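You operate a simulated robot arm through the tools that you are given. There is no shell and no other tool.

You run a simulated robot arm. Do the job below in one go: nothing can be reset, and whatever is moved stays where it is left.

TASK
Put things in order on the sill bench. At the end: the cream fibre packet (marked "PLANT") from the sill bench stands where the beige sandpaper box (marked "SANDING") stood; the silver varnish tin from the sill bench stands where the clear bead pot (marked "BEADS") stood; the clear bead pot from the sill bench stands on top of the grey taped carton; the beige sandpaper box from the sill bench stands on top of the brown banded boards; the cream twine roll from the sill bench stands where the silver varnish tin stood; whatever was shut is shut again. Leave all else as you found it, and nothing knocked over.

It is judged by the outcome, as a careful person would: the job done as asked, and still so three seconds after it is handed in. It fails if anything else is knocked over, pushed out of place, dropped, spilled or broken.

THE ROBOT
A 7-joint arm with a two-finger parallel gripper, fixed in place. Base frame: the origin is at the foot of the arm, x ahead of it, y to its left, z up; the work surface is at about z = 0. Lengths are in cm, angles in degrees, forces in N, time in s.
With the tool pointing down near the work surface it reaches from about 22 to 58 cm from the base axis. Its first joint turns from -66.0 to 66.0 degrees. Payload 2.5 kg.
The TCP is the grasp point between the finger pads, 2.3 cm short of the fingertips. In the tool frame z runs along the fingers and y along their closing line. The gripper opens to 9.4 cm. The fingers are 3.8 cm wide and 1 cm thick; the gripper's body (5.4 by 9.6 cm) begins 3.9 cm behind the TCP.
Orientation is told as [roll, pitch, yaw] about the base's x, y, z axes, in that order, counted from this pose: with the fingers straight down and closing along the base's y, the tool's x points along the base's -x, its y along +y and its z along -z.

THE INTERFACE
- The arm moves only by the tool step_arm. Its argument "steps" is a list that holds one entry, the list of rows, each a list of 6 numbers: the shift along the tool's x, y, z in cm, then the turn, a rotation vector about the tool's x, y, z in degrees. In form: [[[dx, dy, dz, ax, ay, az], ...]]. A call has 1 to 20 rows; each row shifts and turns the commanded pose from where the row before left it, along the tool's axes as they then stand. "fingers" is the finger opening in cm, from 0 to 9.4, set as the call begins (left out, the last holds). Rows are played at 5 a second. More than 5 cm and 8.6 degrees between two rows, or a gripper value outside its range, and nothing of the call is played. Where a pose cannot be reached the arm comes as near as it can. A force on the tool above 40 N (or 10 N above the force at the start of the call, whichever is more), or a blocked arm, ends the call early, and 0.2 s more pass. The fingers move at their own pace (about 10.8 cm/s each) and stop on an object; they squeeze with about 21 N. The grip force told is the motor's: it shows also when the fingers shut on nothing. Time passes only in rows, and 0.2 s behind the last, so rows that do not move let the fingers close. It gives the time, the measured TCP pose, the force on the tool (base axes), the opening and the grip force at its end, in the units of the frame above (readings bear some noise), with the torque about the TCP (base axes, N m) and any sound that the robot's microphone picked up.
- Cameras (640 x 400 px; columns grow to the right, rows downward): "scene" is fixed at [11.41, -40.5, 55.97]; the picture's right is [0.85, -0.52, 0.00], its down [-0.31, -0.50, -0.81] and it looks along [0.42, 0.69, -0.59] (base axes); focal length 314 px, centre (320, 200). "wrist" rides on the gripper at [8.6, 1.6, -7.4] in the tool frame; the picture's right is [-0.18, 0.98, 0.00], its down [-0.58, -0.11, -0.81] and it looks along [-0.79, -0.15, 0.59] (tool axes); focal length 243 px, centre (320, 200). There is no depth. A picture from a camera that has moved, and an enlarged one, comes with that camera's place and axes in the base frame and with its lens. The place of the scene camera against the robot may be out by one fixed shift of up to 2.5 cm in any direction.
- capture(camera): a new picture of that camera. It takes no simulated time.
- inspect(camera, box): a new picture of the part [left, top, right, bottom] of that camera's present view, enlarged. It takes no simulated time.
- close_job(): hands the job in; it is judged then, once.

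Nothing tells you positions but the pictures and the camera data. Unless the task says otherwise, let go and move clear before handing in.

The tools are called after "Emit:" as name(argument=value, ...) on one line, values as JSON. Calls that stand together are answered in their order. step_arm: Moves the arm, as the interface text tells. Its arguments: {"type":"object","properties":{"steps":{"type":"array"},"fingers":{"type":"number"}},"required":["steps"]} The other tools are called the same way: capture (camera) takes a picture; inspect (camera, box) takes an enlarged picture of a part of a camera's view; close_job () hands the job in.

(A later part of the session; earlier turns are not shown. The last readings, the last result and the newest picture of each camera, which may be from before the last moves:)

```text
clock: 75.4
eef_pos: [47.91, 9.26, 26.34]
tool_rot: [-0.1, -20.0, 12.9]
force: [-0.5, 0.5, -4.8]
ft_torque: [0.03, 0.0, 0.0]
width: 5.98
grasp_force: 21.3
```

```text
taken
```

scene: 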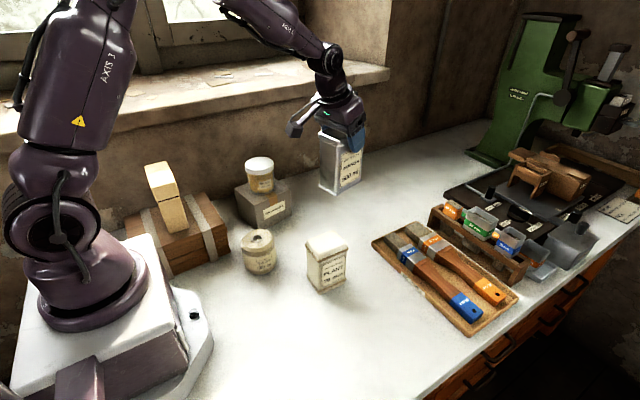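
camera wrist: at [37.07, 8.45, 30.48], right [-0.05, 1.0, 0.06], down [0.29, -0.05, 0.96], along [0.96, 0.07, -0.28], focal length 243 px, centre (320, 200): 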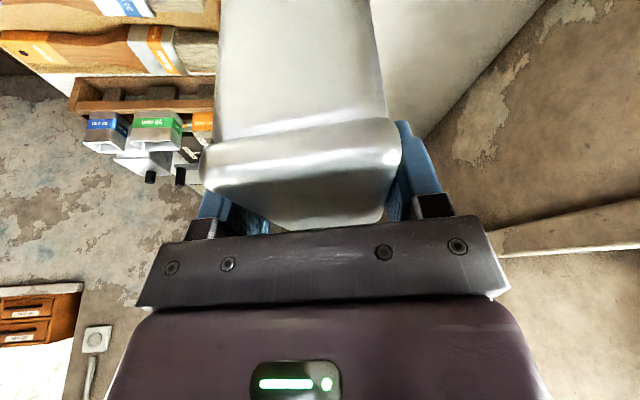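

The grip is unchanged. I'll turn the tin square and carry it over to the bead-pot spot.

Emit:
step_arm(steps=[[[0, 0, 0, 2.2, 0, 6.06], [0, 0, 0, 2.2, 0, 6.06], [0.2, -1.2, -0.07, 0, 0, 0], [0.372, -2.373, -0.135, 0, 0, 0], [0.372, -2.373, -0.135, 0, 0, 0], [0.372, -2.373, -0.135, 0, 0, 0], [0.372, -2.373, -0.135, 0, 0, 0], [0.372, -2.373, -0.135, 0, 0, 0], [0.372, -2.373, -0.135, 0, 0, 0], [0.372, -2.373, -0.135, 0, 0, 0], [0.372, -2.373, -0.135, 0, 0, 0], [0.372, -2.373, -0.135, 0, 0, 0], [0.372, -2.373, -0.135, 0, 0, 0], [0.17, -1.17, -0.07, 0, 0, 0], [0, 0, 0, 0, 0, 0]]])

Emit:
capture(camera="wrist")

Emit:
capture(camera="scene")

```text
clock: 78.6
eef_pos: [43.49, -16.92, 26.47]
tool_rot: [0.0, -20.0, 0.1]
force: [-0.3, 0.0, -5.6]
ft_torque: [0.01, -0.01, -0.02]
width: 5.99
grasp_force: 20.8
```

```text
taken
camera wrist: at [32.77, -15.27, 30.57], right [0.17, 0.98, 0.06], down [0.27, -0.11, 0.96], along [0.95, -0.15, -0.29], focal length 243 px, centre (320, 200)
```

wrist: 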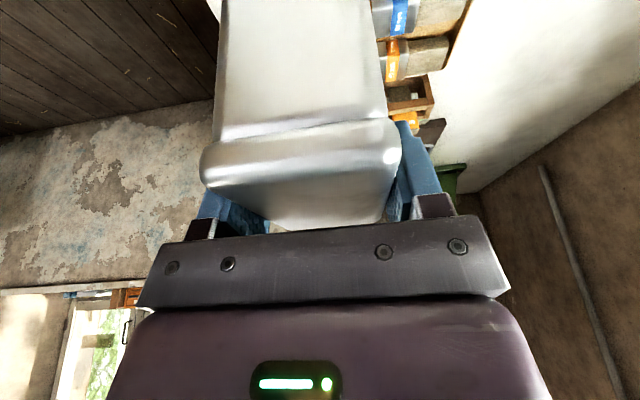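

```text
taken
```

scene: 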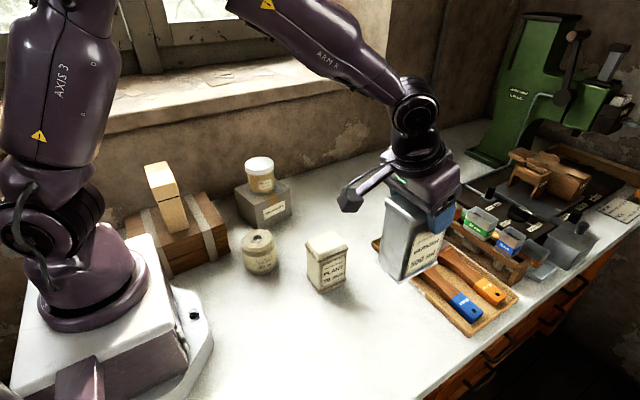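

I'm over the spot, so I'll lower most of the way.

Emit:
step_arm(steps=[[[0.4, 0, 1.1, 0, 0, 0], [0.684, 0, 1.88, 0, 0, 0], [0.684, 0, 1.88, 0, 0, 0], [0.684, 0, 1.88, 0, 0, 0], [0.684, 0, 1.88, 0, 0, 0], [0.684, 0, 1.88, 0, 0, 0], [0.5, 0, 1.374, 0, 0, 0], [0.3, 0, 0.82, 0, 0, 0], [0, 0, 0, 0, 0, 0]]])

Emit:
inspect(camera="scene", box=[330, 170, 480, 340])

Emit:
capture(camera="wrist")

```text
clock: 80.6
eef_pos: [43.6, -16.82, 12.99]
tool_rot: [0.0, -20.1, 0.0]
force: [1.1, -0.4, -5.7]
ft_torque: [0.04, 0.0, 0.02]
width: 5.99
grasp_force: 21.4
```

```text
2.35 times, centred on (405, 255) of scene
camera zoom: at [11.42, -40.5, 55.97], right [0.85, -0.52, 0.0], down [-0.31, -0.5, -0.81], along [0.42, 0.69, -0.59], focal length 740 px, centre (120, 71)
```

zoom: 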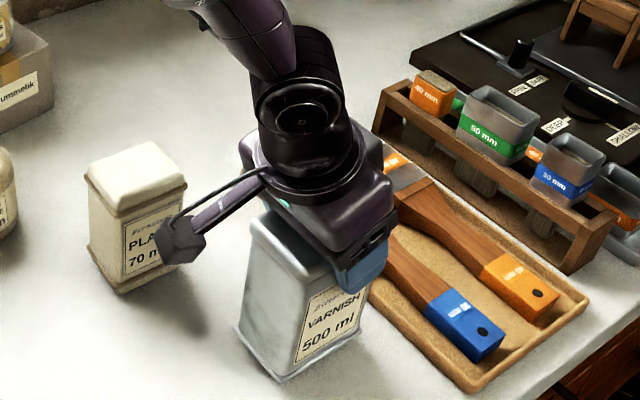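

```text
taken
camera wrist: at [32.84, -15.22, 17.03], right [0.17, 0.98, 0.06], down [0.27, -0.11, 0.96], along [0.95, -0.15, -0.28], focal length 243 px, centre (320, 200)
```

wrist: 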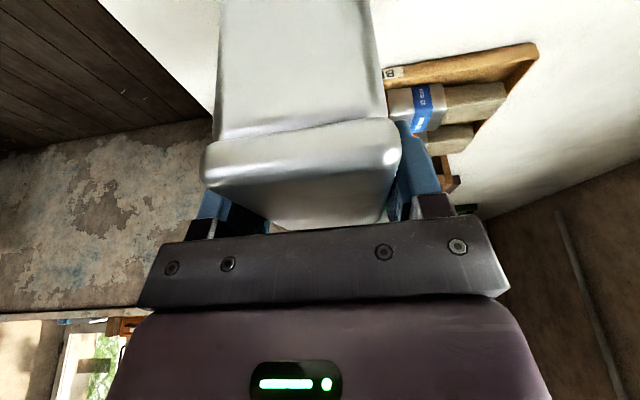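

Clear on all sides. I'll finish lowering in small steps and watch the force.

Emit:
step_arm(steps=[[[0.14, 0, 0.376, 0, 0, 0], [0.14, 0, 0.376, 0, 0, 0], [0.07, 0, 0.188, 0, 0, 0], [0, 0, 0, 0, 0, 0]]])

Emit:
step_arm(steps=[[[0.034, 0, 0.094, 0, 0, 0], [0.034, 0, 0.094, 0, 0, 0], [0, 0, 0, 0, 0, 0]]])

Emit:
step_arm(steps=[[[0.034, 0, 0.094, 0, 0, 0], [0.034, 0, 0.094, 0, 0, 0], [0, 0, 0, 0, 0, 0]]])

```text
clock: 81.6
eef_pos: [43.62, -16.76, 11.92]
tool_rot: [0.1, -20.1, 0.1]
force: [-0.4, -0.4, -5.2]
ft_torque: [0.01, 0.0, 0.03]
width: 6.0
grasp_force: 20.4
```

```text
clock: 82.4
eef_pos: [43.62, -16.79, 11.8]
tool_rot: [0.1, -20.1, 0.1]
force: [-0.1, -0.4, -5.4]
ft_torque: [0.0, -0.03, 0.02]
width: 6.01
grasp_force: 21.4
```

```text
clock: 83.2
eef_pos: [43.57, -16.72, 11.63]
tool_rot: [0.1, -20.2, 0.0]
force: [-4.6, 0.9, 8.7]
ft_torque: [0.12, 0.71, -0.03]
width: 5.97
grasp_force: 21.4
```

It has touched down. I'll ease off slightly and release.

Emit:
step_arm(steps=[[[-0.02, 0, -0.06, 0, 0, 0], [0, 0, 0, 0, 0, 0]]])

Emit:
step_arm(steps=[[[0, 0, 0, 0, 0, 0], [0, 0, 0, 0, 0, 0], [0, 0, 0, 0, 0, 0]]], fingers=8.6)

Emit:
inspect(camera="scene", box=[330, 170, 480, 340])

Emit:
capture(camera="wrist")

```text
clock: 83.8
eef_pos: [43.64, -16.8, 11.52]
tool_rot: [0.0, -20.1, 0.0]
force: [-0.1, 0.1, 2.7]
ft_torque: [0.05, 0.2, 0.05]
width: 5.97
grasp_force: 20.6
```

```text
clock: 84.6
eef_pos: [43.63, -16.66, 11.59]
tool_rot: [0.0, -20.0, 0.0]
force: [0.2, 0.7, 0.1]
ft_torque: [0.0, 0.01, 0.0]
width: 8.61
grasp_force: 0.1
```

```text
2.35 times, centred on (405, 255) of scene
camera zoom: at [11.41, -40.5, 55.97], right [0.85, -0.52, 0.0], down [-0.31, -0.5, -0.81], along [0.42, 0.69, -0.59], focal length 740 px, centre (120, 71)
```

zoom: 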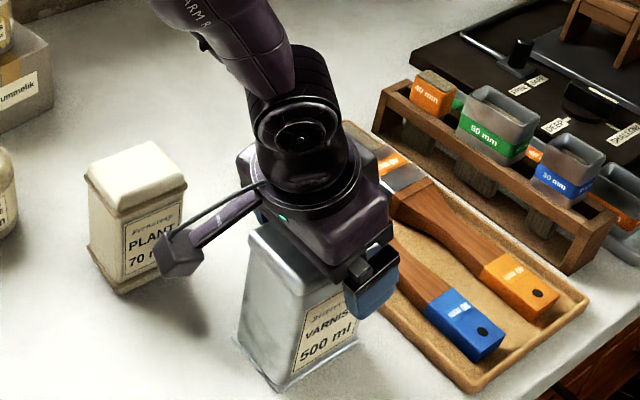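

```text
taken
camera wrist: at [32.8, -15.21, 15.74], right [0.17, 0.98, 0.06], down [0.27, -0.11, 0.96], along [0.95, -0.15, -0.28], focal length 243 px, centre (320, 200)
```

wrist: 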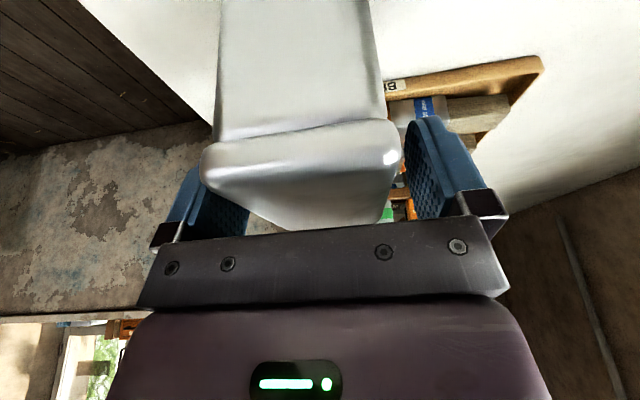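

The tin stands where the pot was. I'll retract upward, then test whether the arm can reach low at the tin's old spot with this tilt, while the gripper is empty, before fetching the twine.

Emit:
step_arm(steps=[[[-0.3, 0, -0.82, 0, 0, 0], [-0.684, 0, -1.88, 0, 0, 0], [-0.684, 0, -1.88, 0, 0, 0], [-0.684, 0, -1.88, 0, 0, 0], [-0.684, 0, -1.88, 0, 0, 0], [-0.684, 0, -1.88, 0, 0, 0], [-0.684, 0, -1.88, 0, 0, 0], [-0.384, 0, -1.06, 0, 0, 0], [0, 0, 0, 0, 0, 0]]])

Emit:
capture(camera="scene")

Emit:
step_arm(steps=[[[0, 0, 0, -2.2, 0, -6.06], [0, 0, 0, -2.2, 0, -6.06], [-2.335, 2.438, 1.488, 0, 0, 0], [-2.335, 2.438, 1.488, 0, 0, 0], [-2.335, 2.438, 1.488, 0, 0, 0], [-2.335, 2.438, 1.488, 0, 0, 0], [-2.335, 2.438, 1.488, 0, 0, 0], [-2.335, 2.438, 1.488, 0, 0, 0], [-2.335, 2.438, 1.488, 0, 0, 0], [-2.335, 2.438, 1.488, 0, 0, 0], [-2.335, 2.438, 1.488, 0, 0, 0], [-2.335, 2.438, 1.488, 0, 0, 0], [0, 0, 0, 0, 0, 0]]])

Emit:
capture(camera="scene")

```text
clock: 86.6
eef_pos: [43.47, -16.77, 25.76]
tool_rot: [0.0, -20.0, 0.1]
force: [0.5, 0.5, -0.4]
ft_torque: [-0.03, -0.01, -0.01]
width: 8.57
grasp_force: 0.0
```

```text
taken
```

scene: 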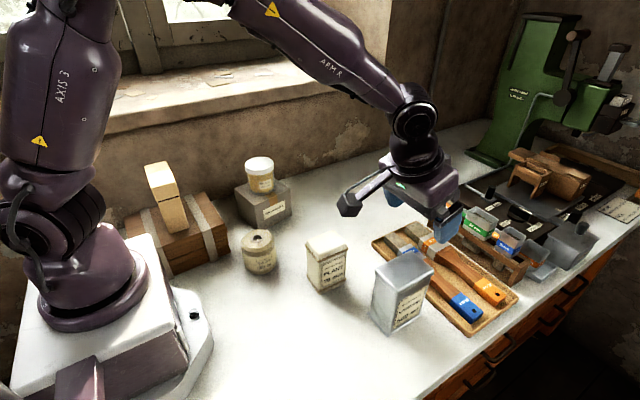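

```text
clock: 89.4
eef_pos: [64.35, 12.97, 19.57]
tool_rot: [0.0, -19.9, 12.8]
force: [0.4, 0.6, -0.2]
ft_torque: [0.01, 0.01, 0.01]
width: 8.6
grasp_force: 0.0
```

```text
taken
```

scene: 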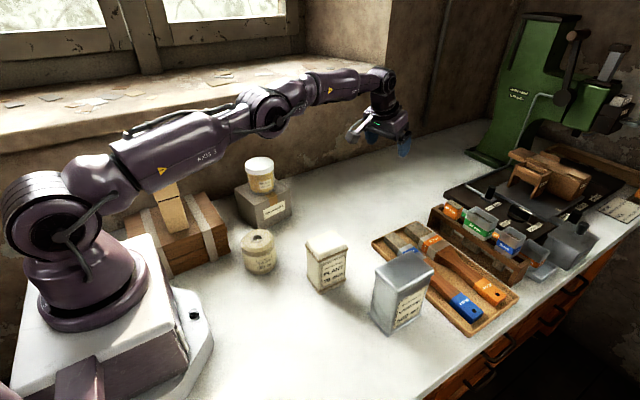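

Now a low-reach test at the empty spot, going down to z≈5 with the 20° tilt.

Emit:
step_arm(steps=[[[0.62, 0, 1.7, 0, 0, 0], [0.62, 0, 1.7, 0, 0, 0], [0.62, 0, 1.7, 0, 0, 0], [0.62, 0, 1.7, 0, 0, 0], [0.62, 0, 1.7, 0, 0, 0], [0.62, 0, 1.7, 0, 0, 0], [0.62, 0, 1.7, 0, 0, 0], [0.62, 0, 1.7, 0, 0, 0], [0, 0, 0, 0, 0, 0]]])

Emit:
inspect(camera="scene", box=[200, 60, 440, 270])

```text
clock: 91.4
eef_pos: [63.95, 12.92, 5.28]
tool_rot: [0.0, -19.9, 12.9]
force: [-1.1, 0.0, 0.4]
ft_torque: [-0.02, -0.01, -0.01]
width: 8.59
grasp_force: 0.1
out of reach, approached as far as the arm can: row 8
```

```text
1.90 times, centred on (320, 165) of scene
camera zoom: at [11.41, -40.5, 55.97], right [0.85, -0.52, 0.0], down [-0.31, -0.5, -0.81], along [0.42, 0.69, -0.59], focal length 599 px, centre (320, 267)
```

zoom: 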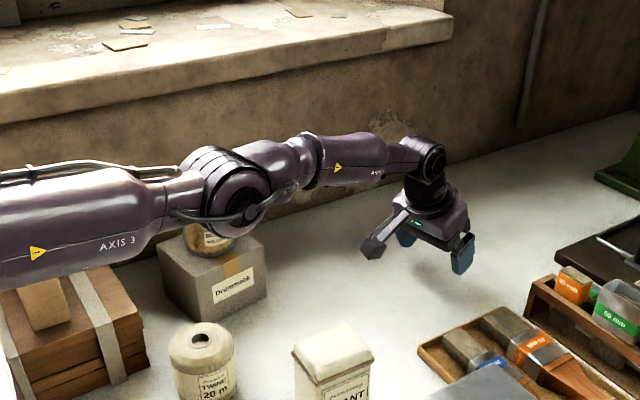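

That's just out of reach at 20°, short by about half a centimetre. I'll try a steeper tilt of 27°.

Emit:
step_arm(steps=[[[-0.34, 0, -0.94, 0, -3.5, 0], [0, 0, 0, 0, -3.5, 0], [0, 0, 0, 0, 0, 0]]])

Emit:
step_arm(steps=[[[0, 0, 0, 0, 0, 0]]])

```text
clock: 92.2
eef_pos: [63.84, 12.83, 6.39]
tool_rot: [0.0, -27.1, 12.9]
force: [0.4, -0.2, -0.1]
ft_torque: [0.01, 0.01, 0.01]
width: 8.61
grasp_force: 0.0
```

```text
clock: 92.6
eef_pos: [63.85, 13.04, 6.29]
tool_rot: [0.0, -27.0, 12.9]
force: [0.6, 0.3, 0.3]
ft_torque: [-0.03, 0.03, 0.0]
width: 8.59
grasp_force: 0.1
```

Emit:
step_arm(steps=[[[-0.06, 0, 0.68, 0, 0, 0], [-0.06, 0, 0.68, 0, 0, 0], [0, 0, 0, 0, 0, 0]]])

Emit:
capture(camera="wrist")

Emit:
inspect(camera="scene", box=[200, 60, 440, 270])

```text
clock: 93.4
eef_pos: [64.63, 13.17, 5.15]
tool_rot: [0.0, -27.0, 13.0]
force: [-0.2, -0.6, -0.2]
ft_torque: [0.02, 0.0, -0.01]
width: 8.61
grasp_force: 0.0
```

```text
taken
camera wrist: at [53.33, 12.19, 7.86], right [-0.06, 0.99, 0.08], down [0.17, -0.07, 0.98], along [0.98, 0.07, -0.17], focal length 243 px, centre (320, 200)
```

wrist: 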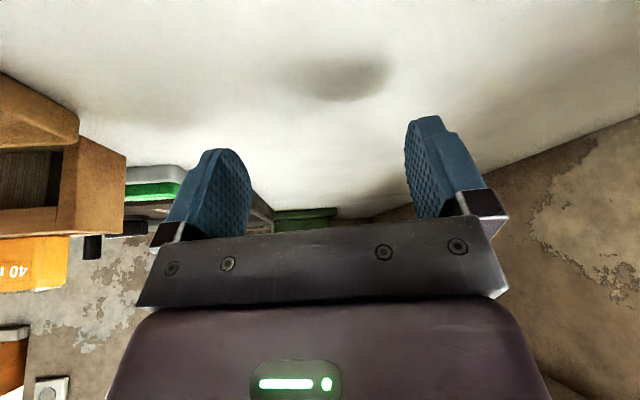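

```text
1.90 times, centred on (320, 165) of scene
camera zoom: at [11.41, -40.5, 55.97], right [0.85, -0.52, 0.0], down [-0.31, -0.5, -0.81], along [0.42, 0.69, -0.59], focal length 599 px, centre (320, 267)
```

zoom: 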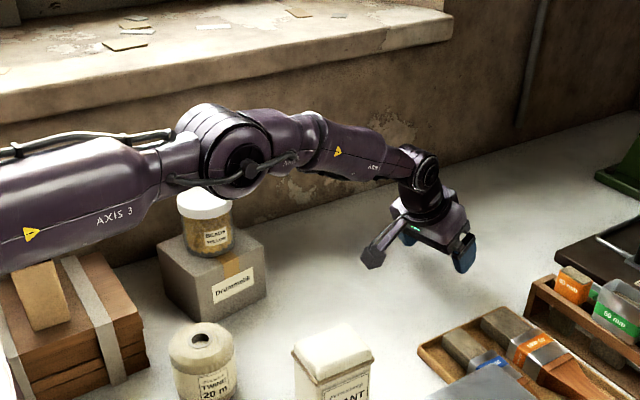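

The spot is reachable at 27° tilt. Next I'll retract, straighten the tool and look at the twine roll to measure it.

Emit:
step_arm(steps=[[[-1.04, 0, -2.04, 0, 0, 0], [-1.04, 0, -2.04, 0, 0, 0], [-1.04, 0, -2.04, 0, 0, 0], [-1.04, 0, -2.04, 0, 0, 0], [-1.04, 0, -2.04, 0, 0, 0], [-1.04, 0, -2.04, 0, 0, 0], [-1.04, 0, -2.04, 0, 0, 0], [2.5, 0, -1.98, 0, 0, 0], [2.5, 0, -1.98, 0, 0, 0], [2.5, 0, -1.98, 0, 0, 0], [2.5, 0, -1.98, 0, 0, 0], [2.5, 0, -1.98, 0, 0, 0], [2.5, 0, -1.98, 0, 0, 0], [2.5, 0, -1.98, 0, 0, 0], [2.5, 0, -1.98, 0, 0, 0], [0, 0, 0, 0, 0, 0]]], fingers=9.2)

Emit:
step_arm(steps=[[[0, 0, 0, 0, 6.75, 0], [0, 0, 0, 0, 6.75, 0], [0, 0, 0, 0, 6.75, 0], [0, 0, 0, 0, 6.75, 0], [0, 0, 0, 0, 0, -7.7], [0, 0, 0, 0, 0, -7.7], [0, 0, 0, 0, 0, -7.7], [0, 0, 0, 0, 0, -7.7], [0, 0, 0, 0, 0, -7.7], [0, 0, 0, 0, 0, -7.7], [0, 0, 0, 0, 0, -7.7], [0, 0, 0, 0, 0, -7.7], [0, 0, 0, 0, 0, -7.7], [0, 0, 0, 0, 0, -7.7], [0, 0, 0, 0, 0, 0]]])

Emit:
step_arm(steps=[[[2.3, 2.84, 0, 0, 0, 0], [2.3, 2.84, 0, 0, 0, 0], [2.3, 2.84, 0, 0, 0, 0], [2.3, 2.84, 0, 0, 0, 0], [2.3, 2.84, 0, 0, 0, 0], [0, 0, 0, 0, 0, 0]]])

Emit:
capture(camera="wrist")

Emit:
inspect(camera="wrist", box=[200, 0, 400, 200])

```text
clock: 96.8
eef_pos: [40.29, 7.37, 26.08]
tool_rot: [0.0, -27.0, 12.8]
force: [-0.7, -0.2, 0.6]
ft_torque: [0.02, 0.01, 0.01]
width: 9.2
grasp_force: 0.0
```

```text
clock: 100.0
eef_pos: [40.26, 7.44, 26.01]
tool_rot: [0.1, 0.0, 90.1]
force: [-0.3, -0.1, -0.1]
ft_torque: [0.04, 0.0, -0.02]
width: 9.2
grasp_force: 0.0
```

```text
clock: 101.4
eef_pos: [26.1, -3.93, 26.2]
tool_rot: [0.0, -0.1, 90.1]
force: [-0.8, 0.1, 0.4]
ft_torque: [-0.02, 0.01, 0.02]
width: 9.2
grasp_force: 0.0
```

```text
taken
camera wrist: at [24.36, -12.67, 33.7], right [-0.98, 0.18, 0.0], down [0.11, 0.58, 0.81], along [0.15, 0.79, -0.59], focal length 243 px, centre (320, 200)
```

wrist: 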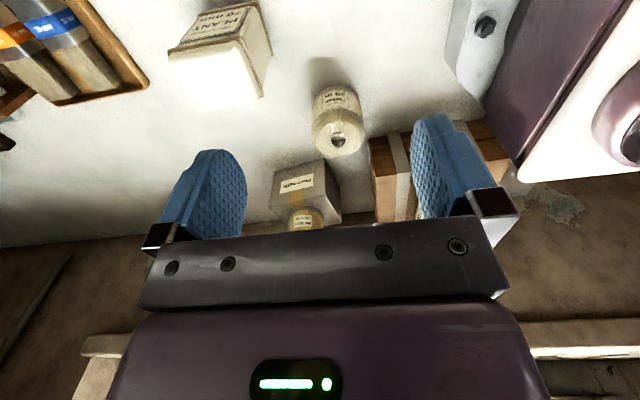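

```text
2.00 times, centred on (300, 100) of wrist
camera zoom: at [24.36, -12.67, 33.7], right [-0.98, 0.18, 0.0], down [0.11, 0.58, 0.81], along [0.15, 0.79, -0.59], focal length 485 px, centre (360, 400)
```

zoom: 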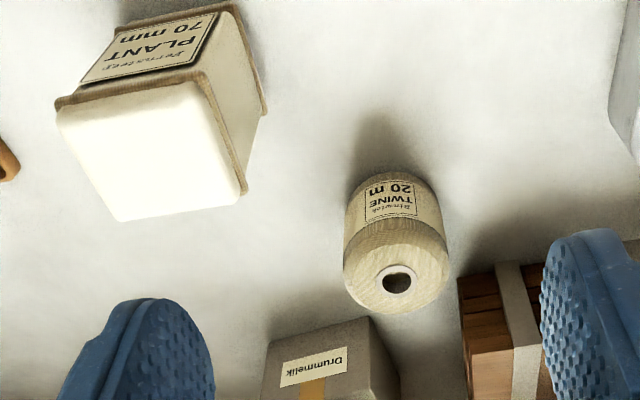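

The twine roll is centred near (26.0, 9.0), is about 7.3 cm across and about 8 cm tall. I'll approach it with the same 27° tilt that its destination needs, pointing toward +y.

Emit:
step_arm(steps=[[[0, 0, 0, 0, -6.75, 0], [0, 0, 0, 0, -6.75, 0], [0, 0, 0, 0, -6.75, 0], [0, 0, 0, 0, -6.75, 0], [-1.67, 0.03, 2.42, 0, 0, 0], [-1.67, 0.03, 2.42, 0, 0, 0], [-1.67, 0.03, 2.42, 0, 0, 0], [-1.67, 0.03, 2.42, 0, 0, 0], [-1.67, 0.03, 2.42, 0, 0, 0], [0, 0, 0, 0, 0, 0]]], fingers=9.3)

Emit:
capture(camera="wrist")

Emit:
capture(camera="scene")

```text
clock: 103.6
eef_pos: [25.79, 8.86, 19.18]
tool_rot: [0.0, -27.0, 89.9]
force: [0.4, 0.6, -0.5]
ft_torque: [0.02, 0.02, 0.01]
width: 9.29
grasp_force: 0.2
```

```text
taken
camera wrist: at [24.2, -2.18, 21.94], right [-0.98, 0.17, 0.08], down [0.11, 0.15, 0.98], along [0.15, 0.97, -0.17], focal length 243 px, centre (320, 200)
```

wrist: 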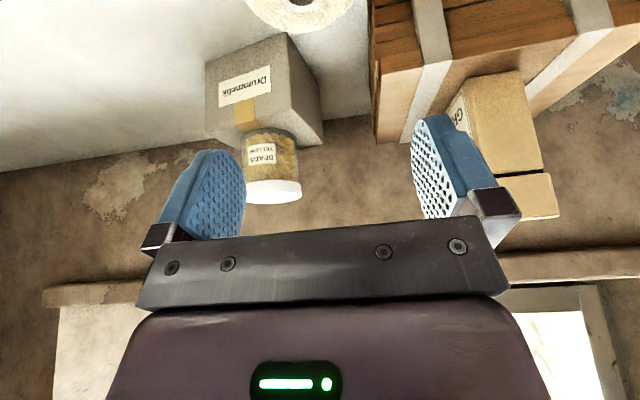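

```text
taken
```

scene: 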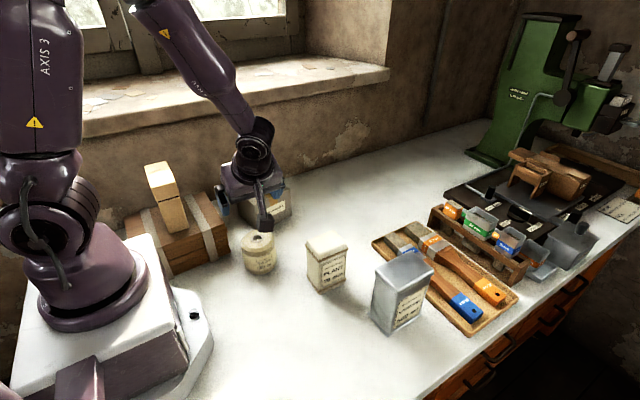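

Emit:
step_arm(steps=[[[0.95, -0.15, 2.09, 0, 0, 0], [1.04, 0, 2.05, 0, 0, 0], [1.04, 0, 2.05, 0, 0, 0], [0, 0, 0, 0, 0, 0]]], fingers=9.3)

Emit:
capture(camera="wrist")

Emit:
inspect(camera="scene", box=[190, 130, 320, 290])

```text
clock: 104.6
eef_pos: [26.07, 8.96, 12.21]
tool_rot: [0.0, -27.0, 89.9]
force: [0.1, 0.3, -0.1]
ft_torque: [0.03, -0.04, -0.01]
width: 9.31
grasp_force: 0.0
```

```text
taken
camera wrist: at [24.35, -2.12, 15.01], right [-0.98, 0.17, 0.08], down [0.11, 0.15, 0.98], along [0.15, 0.97, -0.17], focal length 243 px, centre (320, 200)
```

wrist: 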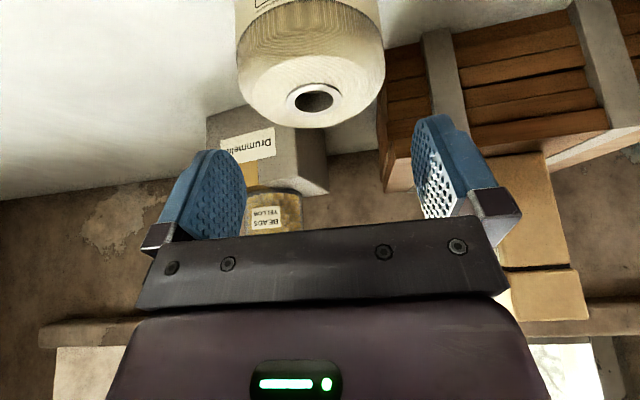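

```text
2.50 times, centred on (255, 210) of scene
camera zoom: at [11.41, -40.5, 55.97], right [0.85, -0.52, 0.0], down [-0.31, -0.5, -0.81], along [0.42, 0.69, -0.59], focal length 786 px, centre (482, 175)
```

zoom: 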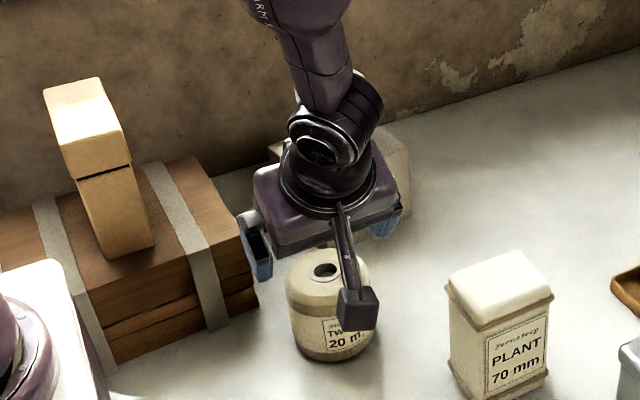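

The twine is well centred, so I'll lower to grip height.

Emit:
step_arm(steps=[[[0.77, 0.05, 1.51, 0, 0, 0], [0.77, 0, 1.51, 0, 0, 0], [0.77, 0, 1.51, 0, 0, 0], [0.78, 0, 1.53, 0, 0, 0], [0, 0, 0, 0, 0, 0]]], fingers=9.3)

Emit:
capture(camera="wrist")

Emit:
inspect(camera="scene", box=[190, 130, 320, 290])

```text
clock: 105.8
eef_pos: [25.93, 9.21, 5.54]
tool_rot: [-0.1, -26.9, 90.0]
force: [-1.3, -0.8, 3.8]
ft_torque: [-0.14, -0.05, -0.02]
width: 9.29
grasp_force: 0.1
```

```text
taken
camera wrist: at [24.27, -2.09, 8.24], right [-0.98, 0.17, 0.08], down [0.11, 0.15, 0.98], along [0.15, 0.97, -0.17], focal length 243 px, centre (320, 200)
```

wrist: 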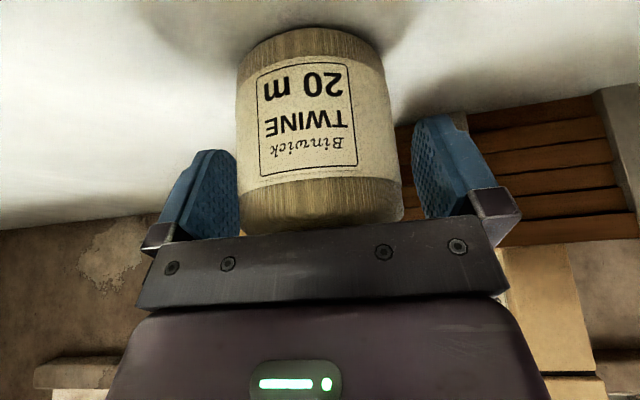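

```text
2.50 times, centred on (255, 210) of scene
camera zoom: at [11.41, -40.5, 55.97], right [0.85, -0.52, 0.0], down [-0.31, -0.5, -0.81], along [0.42, 0.69, -0.59], focal length 786 px, centre (482, 175)
```

zoom: 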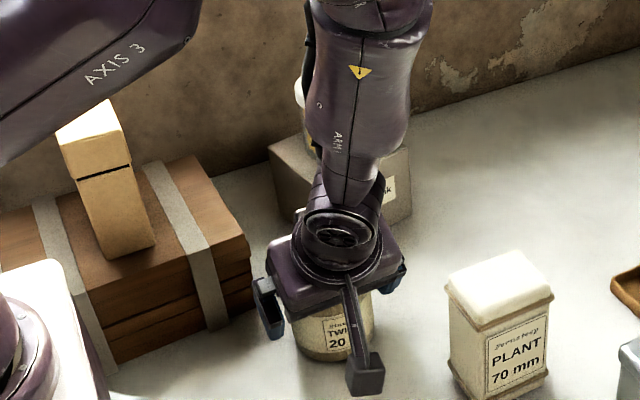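

There's a slight touch of about 4 N, so the gripper body is brushing the roll's top. I'll raise 0.4 cm, then close.

Emit:
step_arm(steps=[[[-0.18, 0, -0.36, 0, 0, 0], [0, 0, 0, 0, 0, 0]]])

Emit:
step_arm(steps=[[[0, 0, 0, 0, 0, 0], [0, 0, 0, 0, 0, 0], [0, 0, 0, 0, 0, 0], [0, 0, 0, 0, 0, 0]]], fingers=5.0)

Emit:
capture(camera="wrist")

```text
clock: 106.4
eef_pos: [25.99, 9.16, 5.92]
tool_rot: [0.0, -27.0, 89.9]
force: [0.0, -0.5, -0.3]
ft_torque: [0.02, -0.01, 0.01]
width: 9.31
grasp_force: 0.1
```

```text
clock: 107.4
eef_pos: [25.93, 9.03, 5.83]
tool_rot: [0.1, -27.0, 89.9]
force: [0.7, 0.5, 0.2]
ft_torque: [0.02, 0.02, 0.0]
width: 7.31
grasp_force: 21.1
```

```text
taken
camera wrist: at [24.26, -2.09, 8.65], right [-0.98, 0.17, 0.08], down [0.11, 0.15, 0.98], along [0.15, 0.97, -0.17], focal length 243 px, centre (320, 200)
```

wrist: 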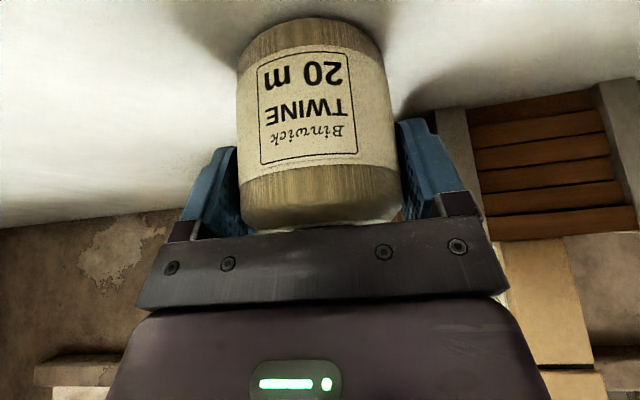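

It gripped at 7.3 cm, so I'll test-lift.

Emit:
step_arm(steps=[[[-0.07, 0, -0.13, 0, 0, 0], [-0.14, 0, -0.27, 0, 0, 0], [-0.2, 0, -0.4, 0, 0, 0], [0, 0, 0, 0, 0, 0]]])

Emit:
capture(camera="wrist")

Emit:
inspect(camera="scene", box=[190, 130, 320, 290])

```text
clock: 108.4
eef_pos: [25.92, 9.02, 6.77]
tool_rot: [0.1, -27.0, 89.9]
force: [0.4, 0.2, -1.1]
ft_torque: [0.0, -0.01, -0.02]
width: 7.37
grasp_force: 20.8
```

```text
taken
camera wrist: at [24.25, -2.09, 9.56], right [-0.98, 0.17, 0.08], down [0.11, 0.15, 0.98], along [0.15, 0.97, -0.17], focal length 243 px, centre (320, 200)
```

wrist: 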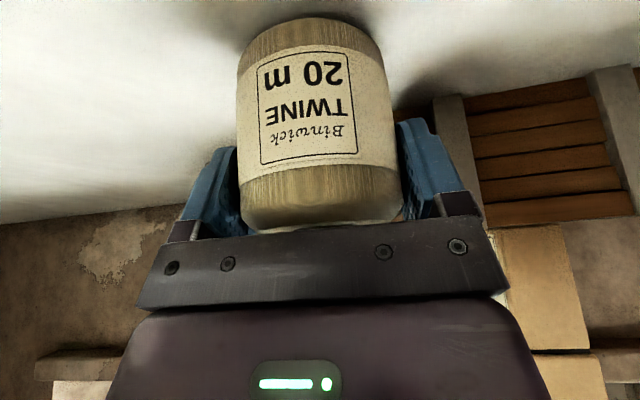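

```text
2.50 times, centred on (255, 210) of scene
camera zoom: at [11.41, -40.5, 55.97], right [0.85, -0.52, 0.0], down [-0.31, -0.5, -0.81], along [0.42, 0.69, -0.59], focal length 786 px, centre (482, 175)
```

zoom: 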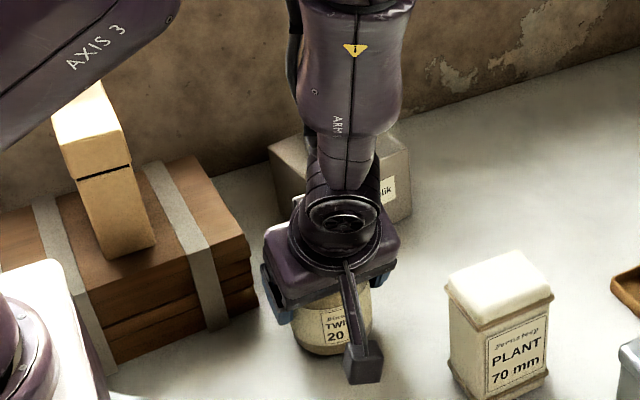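

The twine is up and steady. I'll lift it high, move outward, and then rotate to the outward-facing direction.

Emit:
step_arm(steps=[[[-0.6, 0, -1.2, 0, 0, 0], [-0.98, 0, -1.92, 0, 0, 0], [-0.98, 0, -1.92, 0, 0, 0], [-0.98, 0, -1.92, 0, 0, 0], [-0.98, 0, -1.92, 0, 0, 0], [-0.98, 0, -1.92, 0, 0, 0], [-0.98, 0, -1.92, 0, 0, 0], [-0.98, 0, -1.92, 0, 0, 0], [-0.38, 0, -0.72, 0, 0, 0], [0, 0, 0, 0, 0, 0]]])

Emit:
step_arm(steps=[[[0, -1.2, 0, 0, 0, 0], [0, -2.4, 0, 0, 0, 0], [0, -2.4, 0, 0, 0, 0], [0, -2.4, 0, 0, 0, 0], [0, -2.4, 0, 0, 0, 0], [0, -2.4, 0, 0, 0, 0], [0, -2.4, 0, 0, 0, 0], [0, -2.4, 0, 0, 0, 0], [0, -1, 0, 0, 0, 0], [0, 0, 0, 0, 0, 0]]])

Emit:
capture(camera="wrist")

Emit:
capture(camera="scene")

```text
clock: 110.6
eef_pos: [26.02, 9.01, 24.04]
tool_rot: [0.1, -27.0, 89.9]
force: [-0.4, -0.4, -1.4]
ft_torque: [-0.01, 0.01, -0.01]
width: 7.31
grasp_force: 20.9
```

```text
clock: 112.8
eef_pos: [45.02, 8.87, 23.91]
tool_rot: [0.0, -27.0, 89.9]
force: [-0.5, -0.1, -0.6]
ft_torque: [-0.02, 0.02, -0.02]
width: 7.36
grasp_force: 21.3
```

```text
taken
camera wrist: at [43.27, -2.1, 26.77], right [-0.98, 0.17, 0.08], down [0.11, 0.15, 0.98], along [0.15, 0.97, -0.17], focal length 243 px, centre (320, 200)
```

wrist: 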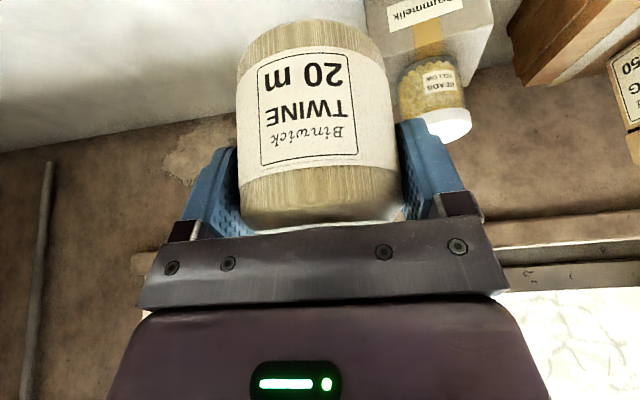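

```text
taken
```

scene: 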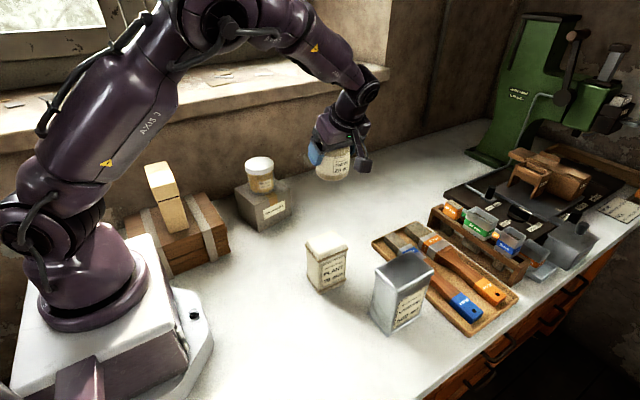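

The twine is held well. I'll rotate to face outward, then move over the tin's old spot.

Emit:
step_arm(steps=[[[0, 0, 0, 1.75, 0, 3.43], [0, 0, 0, 3.5, 0, 6.87], [0, 0, 0, 3.5, 0, 6.87], [0, 0, 0, 3.5, 0, 6.87], [0, 0, 0, 3.5, 0, 6.87], [0, 0, 0, 3.5, 0, 6.87], [0, 0, 0, 3.5, 0, 6.87], [0, 0, 0, 3.5, 0, 6.87], [0, 0, 0, 3.5, 0, 6.87], [0, 0, 0, 3.5, 0, 6.87], [0, 0, 0, 1.75, 0, 3.43], [0, 0, 0, 0, 0, 0]]])

Emit:
step_arm(steps=[[[-0.84, 0, 0.8, 0, 0, 0], [-1.68, -0.04, 1.6, 0, 0, 0], [-1.68, -0.04, 1.6, 0, 0, 0], [-1.68, -0.04, 1.6, 0, 0, 0], [-1.68, -0.04, 1.6, 0, 0, 0], [-1.68, -0.04, 1.6, 0, 0, 0], [-1.68, -0.04, 1.6, 0, 0, 0], [-1.68, -0.04, 1.6, 0, 0, 0], [-1.68, -0.04, 1.6, 0, 0, 0], [-0.84, 0, 0.8, 0, 0, 0], [0, 0, 0, 0, 0, 0]]])

Emit:
capture(camera="wrist")

Emit:
capture(camera="scene")

```text
clock: 115.4
eef_pos: [44.96, 8.99, 24.01]
tool_rot: [-0.1, -26.9, 12.7]
force: [1.1, 0.1, -1.2]
ft_torque: [-0.03, -0.01, 0.01]
width: 7.34
grasp_force: 21.4
```

```text
clock: 117.8
eef_pos: [64.53, 13.11, 18.0]
tool_rot: [0.0, -27.0, 12.9]
force: [0.3, 0.2, -1.6]
ft_torque: [-0.01, 0.02, 0.0]
width: 7.34
grasp_force: 20.8
```

```text
taken
camera wrist: at [53.32, 12.24, 20.82], right [-0.06, 0.99, 0.08], down [0.17, -0.07, 0.98], along [0.98, 0.07, -0.17], focal length 243 px, centre (320, 200)
```

wrist: 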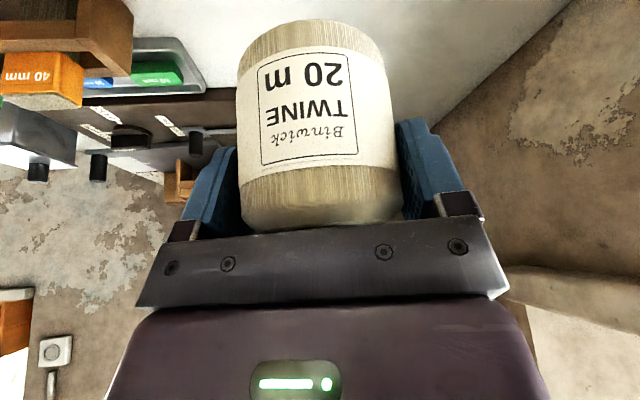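

```text
taken
```

scene: 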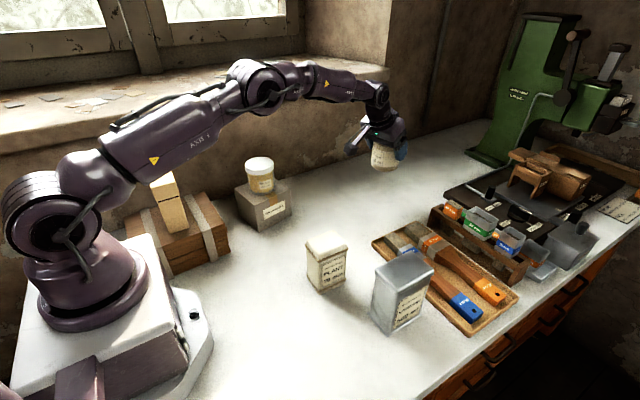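

I'm right over the spot and will lower most of the way.

Emit:
step_arm(steps=[[[0.6, 0, 1.2, 0, 0, 0], [0.83, 0, 1.63, 0, 0, 0], [0.83, 0, 1.63, 0, 0, 0], [0.83, 0, 1.63, 0, 0, 0], [0.83, 0, 1.63, 0, 0, 0], [0.6, 0, 1.17, 0, 0, 0], [0.47, 0, 0.91, 0, 0, 0], [0, 0, 0, 0, 0, 0]]])

Emit:
inspect(camera="scene", box=[330, 110, 440, 230])

```text
clock: 119.6
eef_pos: [64.58, 13.06, 6.93]
tool_rot: [0.1, -27.0, 12.9]
force: [-0.5, -0.2, -0.4]
ft_torque: [-0.01, 0.0, -0.01]
width: 7.33
grasp_force: 20.8
```

```text
3.33 times, centred on (385, 170) of scene
camera zoom: at [11.41, -40.5, 55.97], right [0.85, -0.52, 0.0], down [-0.31, -0.5, -0.81], along [0.42, 0.69, -0.59], focal length 1048 px, centre (103, 300)
```

zoom: 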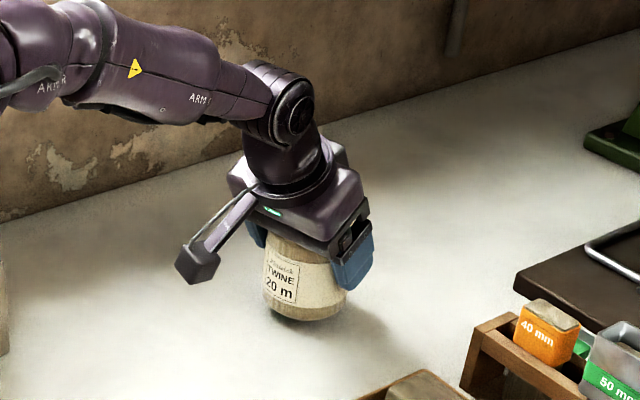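

Emit:
step_arm(steps=[[[0.136, 0, 0.267, 0, 0, 0], [0.136, 0, 0.267, 0, 0, 0], [0.09, 0, 0.178, 0, 0, 0], [0, 0, 0, 0, 0, 0]]])

Emit:
step_arm(steps=[[[0.045, 0, 0.09, 0, 0, 0], [0.045, 0, 0.09, 0, 0, 0], [0, 0, 0, 0, 0, 0]]])

Emit:
step_arm(steps=[[[0.045, 0, 0.09, 0, 0, 0], [0, 0, 0, 0, 0, 0]]])

```text
clock: 120.6
eef_pos: [64.51, 13.15, 6.18]
tool_rot: [0.0, -27.1, 12.9]
force: [-0.4, 0.7, -1.4]
ft_torque: [-0.05, -0.02, -0.01]
width: 7.35
grasp_force: 21.2
```

```text
clock: 121.4
eef_pos: [64.53, 13.27, 5.93]
tool_rot: [0.0, -27.1, 12.9]
force: [-0.2, -0.3, -1.5]
ft_torque: [-0.01, -0.02, -0.02]
width: 7.33
grasp_force: 20.9
```

```text
clock: 122.0
eef_pos: [64.65, 13.09, 6.0]
tool_rot: [0.0, -27.0, 12.9]
force: [-0.4, -0.5, -1.3]
ft_torque: [-0.02, 0.04, -0.01]
width: 7.33
grasp_force: 21.0
```

Emit:
step_arm(steps=[[[0.045, 0, 0.09, 0, 0, 0], [0, 0, 0, 0, 0, 0]]])

Emit:
step_arm(steps=[[[0.045, 0, 0.09, 0, 0, 0], [0, 0, 0, 0, 0, 0]]])

```text
clock: 122.6
eef_pos: [64.54, 13.16, 6.01]
tool_rot: [0.0, -27.1, 12.8]
force: [-0.7, 0.5, 0.2]
ft_torque: [0.0, 0.05, -0.03]
width: 7.34
grasp_force: 21.0
```

```text
clock: 123.2
eef_pos: [64.57, 13.02, 5.97]
tool_rot: [0.0, -27.0, 12.7]
force: [-2.5, -1.4, 6.4]
ft_torque: [-0.06, 0.35, 0.02]
width: 7.35
grasp_force: 20.9
```

Contact at about 6 N. I'll release and check before retracting.

Emit:
step_arm(steps=[[[0, 0, 0, 0, 0, 0], [0, 0, 0, 0, 0, 0], [0, 0, 0, 0, 0, 0]]], fingers=9.3)

Emit:
capture(camera="wrist")

Emit:
inspect(camera="scene", box=[330, 110, 440, 230])

```text
clock: 124.0
eef_pos: [64.48, 13.13, 5.73]
tool_rot: [0.0, -27.1, 12.8]
force: [0.4, 0.5, 0.7]
ft_torque: [-0.01, 0.0, 0.0]
width: 9.28
grasp_force: 0.0
```

```text
taken
camera wrist: at [53.34, 12.22, 8.53], right [-0.06, 0.99, 0.08], down [0.17, -0.07, 0.98], along [0.98, 0.07, -0.17], focal length 243 px, centre (320, 200)
```

wrist: 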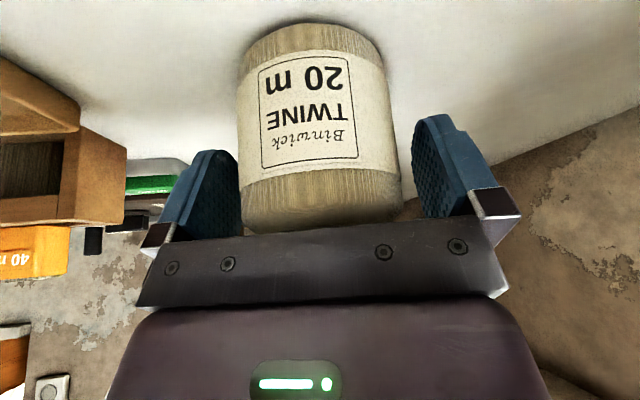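

```text
3.33 times, centred on (385, 170) of scene
camera zoom: at [11.41, -40.5, 55.97], right [0.85, -0.52, 0.0], down [-0.31, -0.5, -0.81], along [0.42, 0.69, -0.59], focal length 1048 px, centre (103, 300)
```

zoom: 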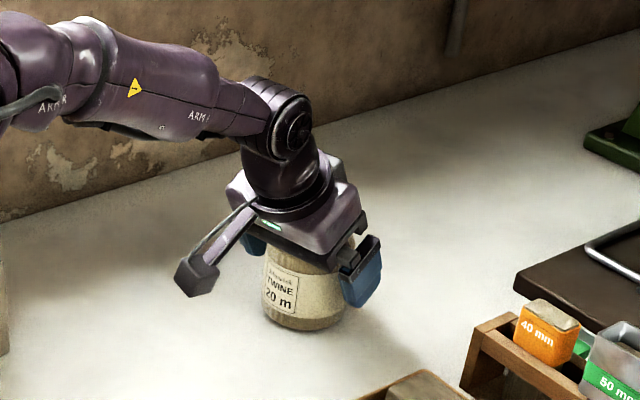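

The twine stands upright. I'll retract straight up, then bring the arm in and straighten the tool.

Emit:
step_arm(steps=[[[-0.3, 0, -0.58, 0, 0, 0], [-0.6, 0, -1.2, 0, 0, 0], [-0.91, 0, -1.78, 0, 0, 0], [-0.91, 0, -1.78, 0, 0, 0], [-0.91, 0, -1.78, 0, 0, 0], [-0.91, 0, -1.78, 0, 0, 0], [-0.91, 0, -1.78, 0, 0, 0], [-0.91, 0, -1.78, 0, 0, 0], [0, 0, 0, 0, 0, 0]]], fingers=9.3)

Emit:
capture(camera="scene")

Emit:
capture(camera="wrist")

```text
clock: 126.0
eef_pos: [64.62, 13.19, 19.83]
tool_rot: [0.0, -27.0, 12.8]
force: [-0.2, 0.4, 1.0]
ft_torque: [-0.01, 0.02, 0.0]
width: 9.29
grasp_force: 0.1
```

```text
taken
```

scene: 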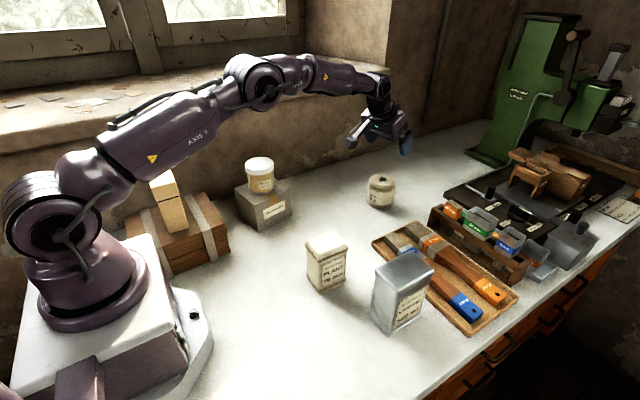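

```text
taken
camera wrist: at [53.35, 12.21, 22.51], right [-0.06, 0.99, 0.08], down [0.17, -0.07, 0.98], along [0.98, 0.07, -0.17], focal length 243 px, centre (320, 200)
```

wrist: 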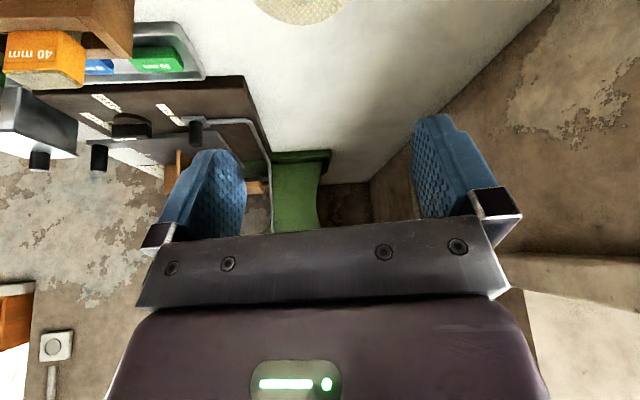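

The twine stands where the tin was. The fibre packet is last, so I'll come back in, straighten the tool and take a close look at it.

Emit:
step_arm(steps=[[[2.4, 0, -1.9, 0, 0, 0], [2.4, 0, -1.9, 0, 0, 0], [2.4, 0, -1.9, 0, 0, 0], [2.4, 0, -1.9, 0, 0, 0], [2.4, 0, -1.9, 0, 0, 0], [2.4, 0, -1.9, 0, 0, 0], [2.4, 0, -1.9, 0, 0, 0], [2.4, 0, -1.9, 0, 0, 0], [2.4, 0, -1.9, 0, 0, 0], [2.4, 0, -1.9, 0, 0, 0], [0, 0, 0, 0, 6.75, 0], [0, 0, 0, 0, 6.75, 0], [0, 0, 0, 0, 6.75, 0], [0, 0, 0, 0, 6.75, 0], [0, 0, 0, 0, 0, 6.45], [0, 0, 0, 0, 0, 6.45], [0, 0, 0, 0, 0, 0]]], fingers=9.0)

Emit:
step_arm(steps=[[[1.85, -2.75, 0, 0, 0, 0], [1.85, -2.75, 0, 0, 0, 0], [1.85, -2.75, 0, 0, 0, 0], [1.85, -2.75, 0, 0, 0, 0], [0, 0, 0, 0, 0, 0]]])

Emit:
capture(camera="wrist")

Emit:
inspect(camera="wrist", box=[240, 0, 420, 170])

```text
clock: 129.6
eef_pos: [35.35, 6.55, 25.77]
tool_rot: [0.0, 0.0, -0.1]
force: [0.7, -0.5, 0.6]
ft_torque: [0.05, 0.01, 0.0]
width: 8.99
grasp_force: 0.1
```

```text
clock: 130.8
eef_pos: [27.95, -4.56, 25.89]
tool_rot: [0.0, 0.0, 0.0]
force: [-0.4, -0.1, 0.2]
ft_torque: [-0.01, 0.01, 0.0]
width: 9.02
grasp_force: 0.0
```

```text
taken
camera wrist: at [19.25, -2.99, 33.35], right [0.18, 0.98, 0.0], down [0.58, -0.11, 0.81], along [0.79, -0.15, -0.59], focal length 243 px, centre (320, 200)
```

wrist: 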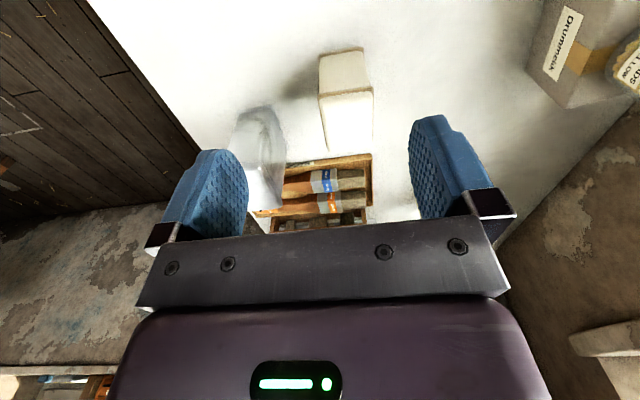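

```text
2.35 times, centred on (330, 85) of wrist
camera zoom: at [19.25, -2.99, 33.35], right [0.18, 0.98, 0.0], down [0.58, -0.11, 0.81], along [0.79, -0.15, -0.59], focal length 571 px, centre (296, 471)
```

zoom: 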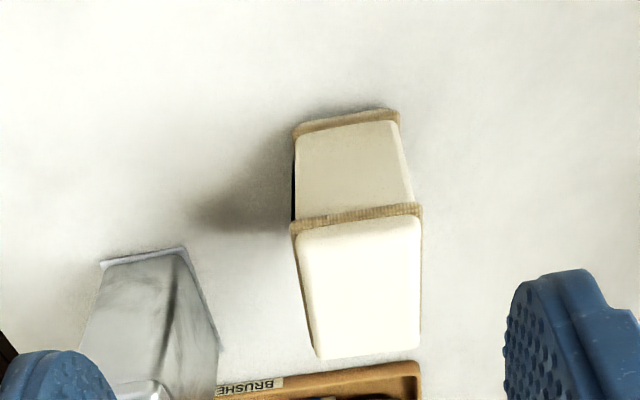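

The packet is centred near (36.5, -3.0), square to the axes, with its top seam at about 9.9. I'll move over it and descend part way.

Emit:
step_arm(steps=[[[-2.85, 0.52, 0, 0, 0, 0], [-2.85, 0.52, 0, 0, 0, 0], [-2.85, 0.52, 0, 0, 0, 0], [0, 0, 2, 0, 0, 0], [0, 0, 2, 0, 0, 0], [0, 0, 2, 0, 0, 0], [0, 0, 2, 0, 0, 0], [0, 0, 0, 0, 0, 0]]], fingers=9.0)

Emit:
capture(camera="wrist")

Emit:
inspect(camera="scene", box=[270, 170, 400, 300])

```text
clock: 132.6
eef_pos: [36.49, -2.88, 17.74]
tool_rot: [-0.1, -0.1, -0.1]
force: [0.2, -0.2, 0.4]
ft_torque: [-0.02, 0.0, -0.01]
width: 9.0
grasp_force: 0.1
```

```text
taken
camera wrist: at [27.8, -1.37, 25.22], right [0.19, 0.98, 0.0], down [0.58, -0.11, 0.81], along [0.79, -0.15, -0.59], focal length 243 px, centre (320, 200)
```

wrist: 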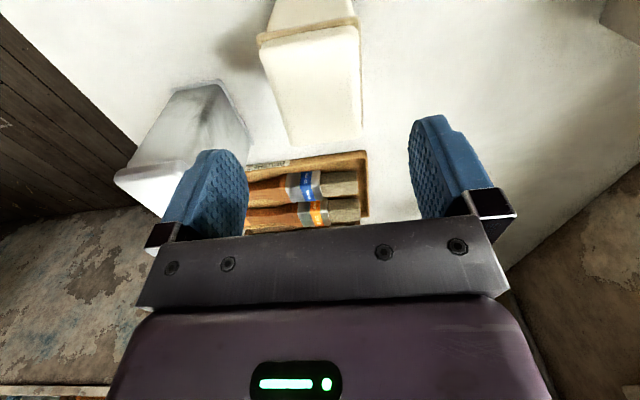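

```text
3.08 times, centred on (335, 235) of scene
camera zoom: at [11.41, -40.5, 55.97], right [0.85, -0.52, 0.0], down [-0.31, -0.5, -0.81], along [0.42, 0.69, -0.59], focal length 968 px, centre (274, 92)
```

zoom: 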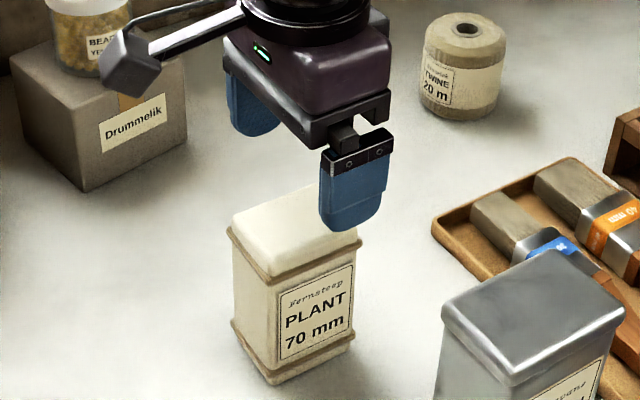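

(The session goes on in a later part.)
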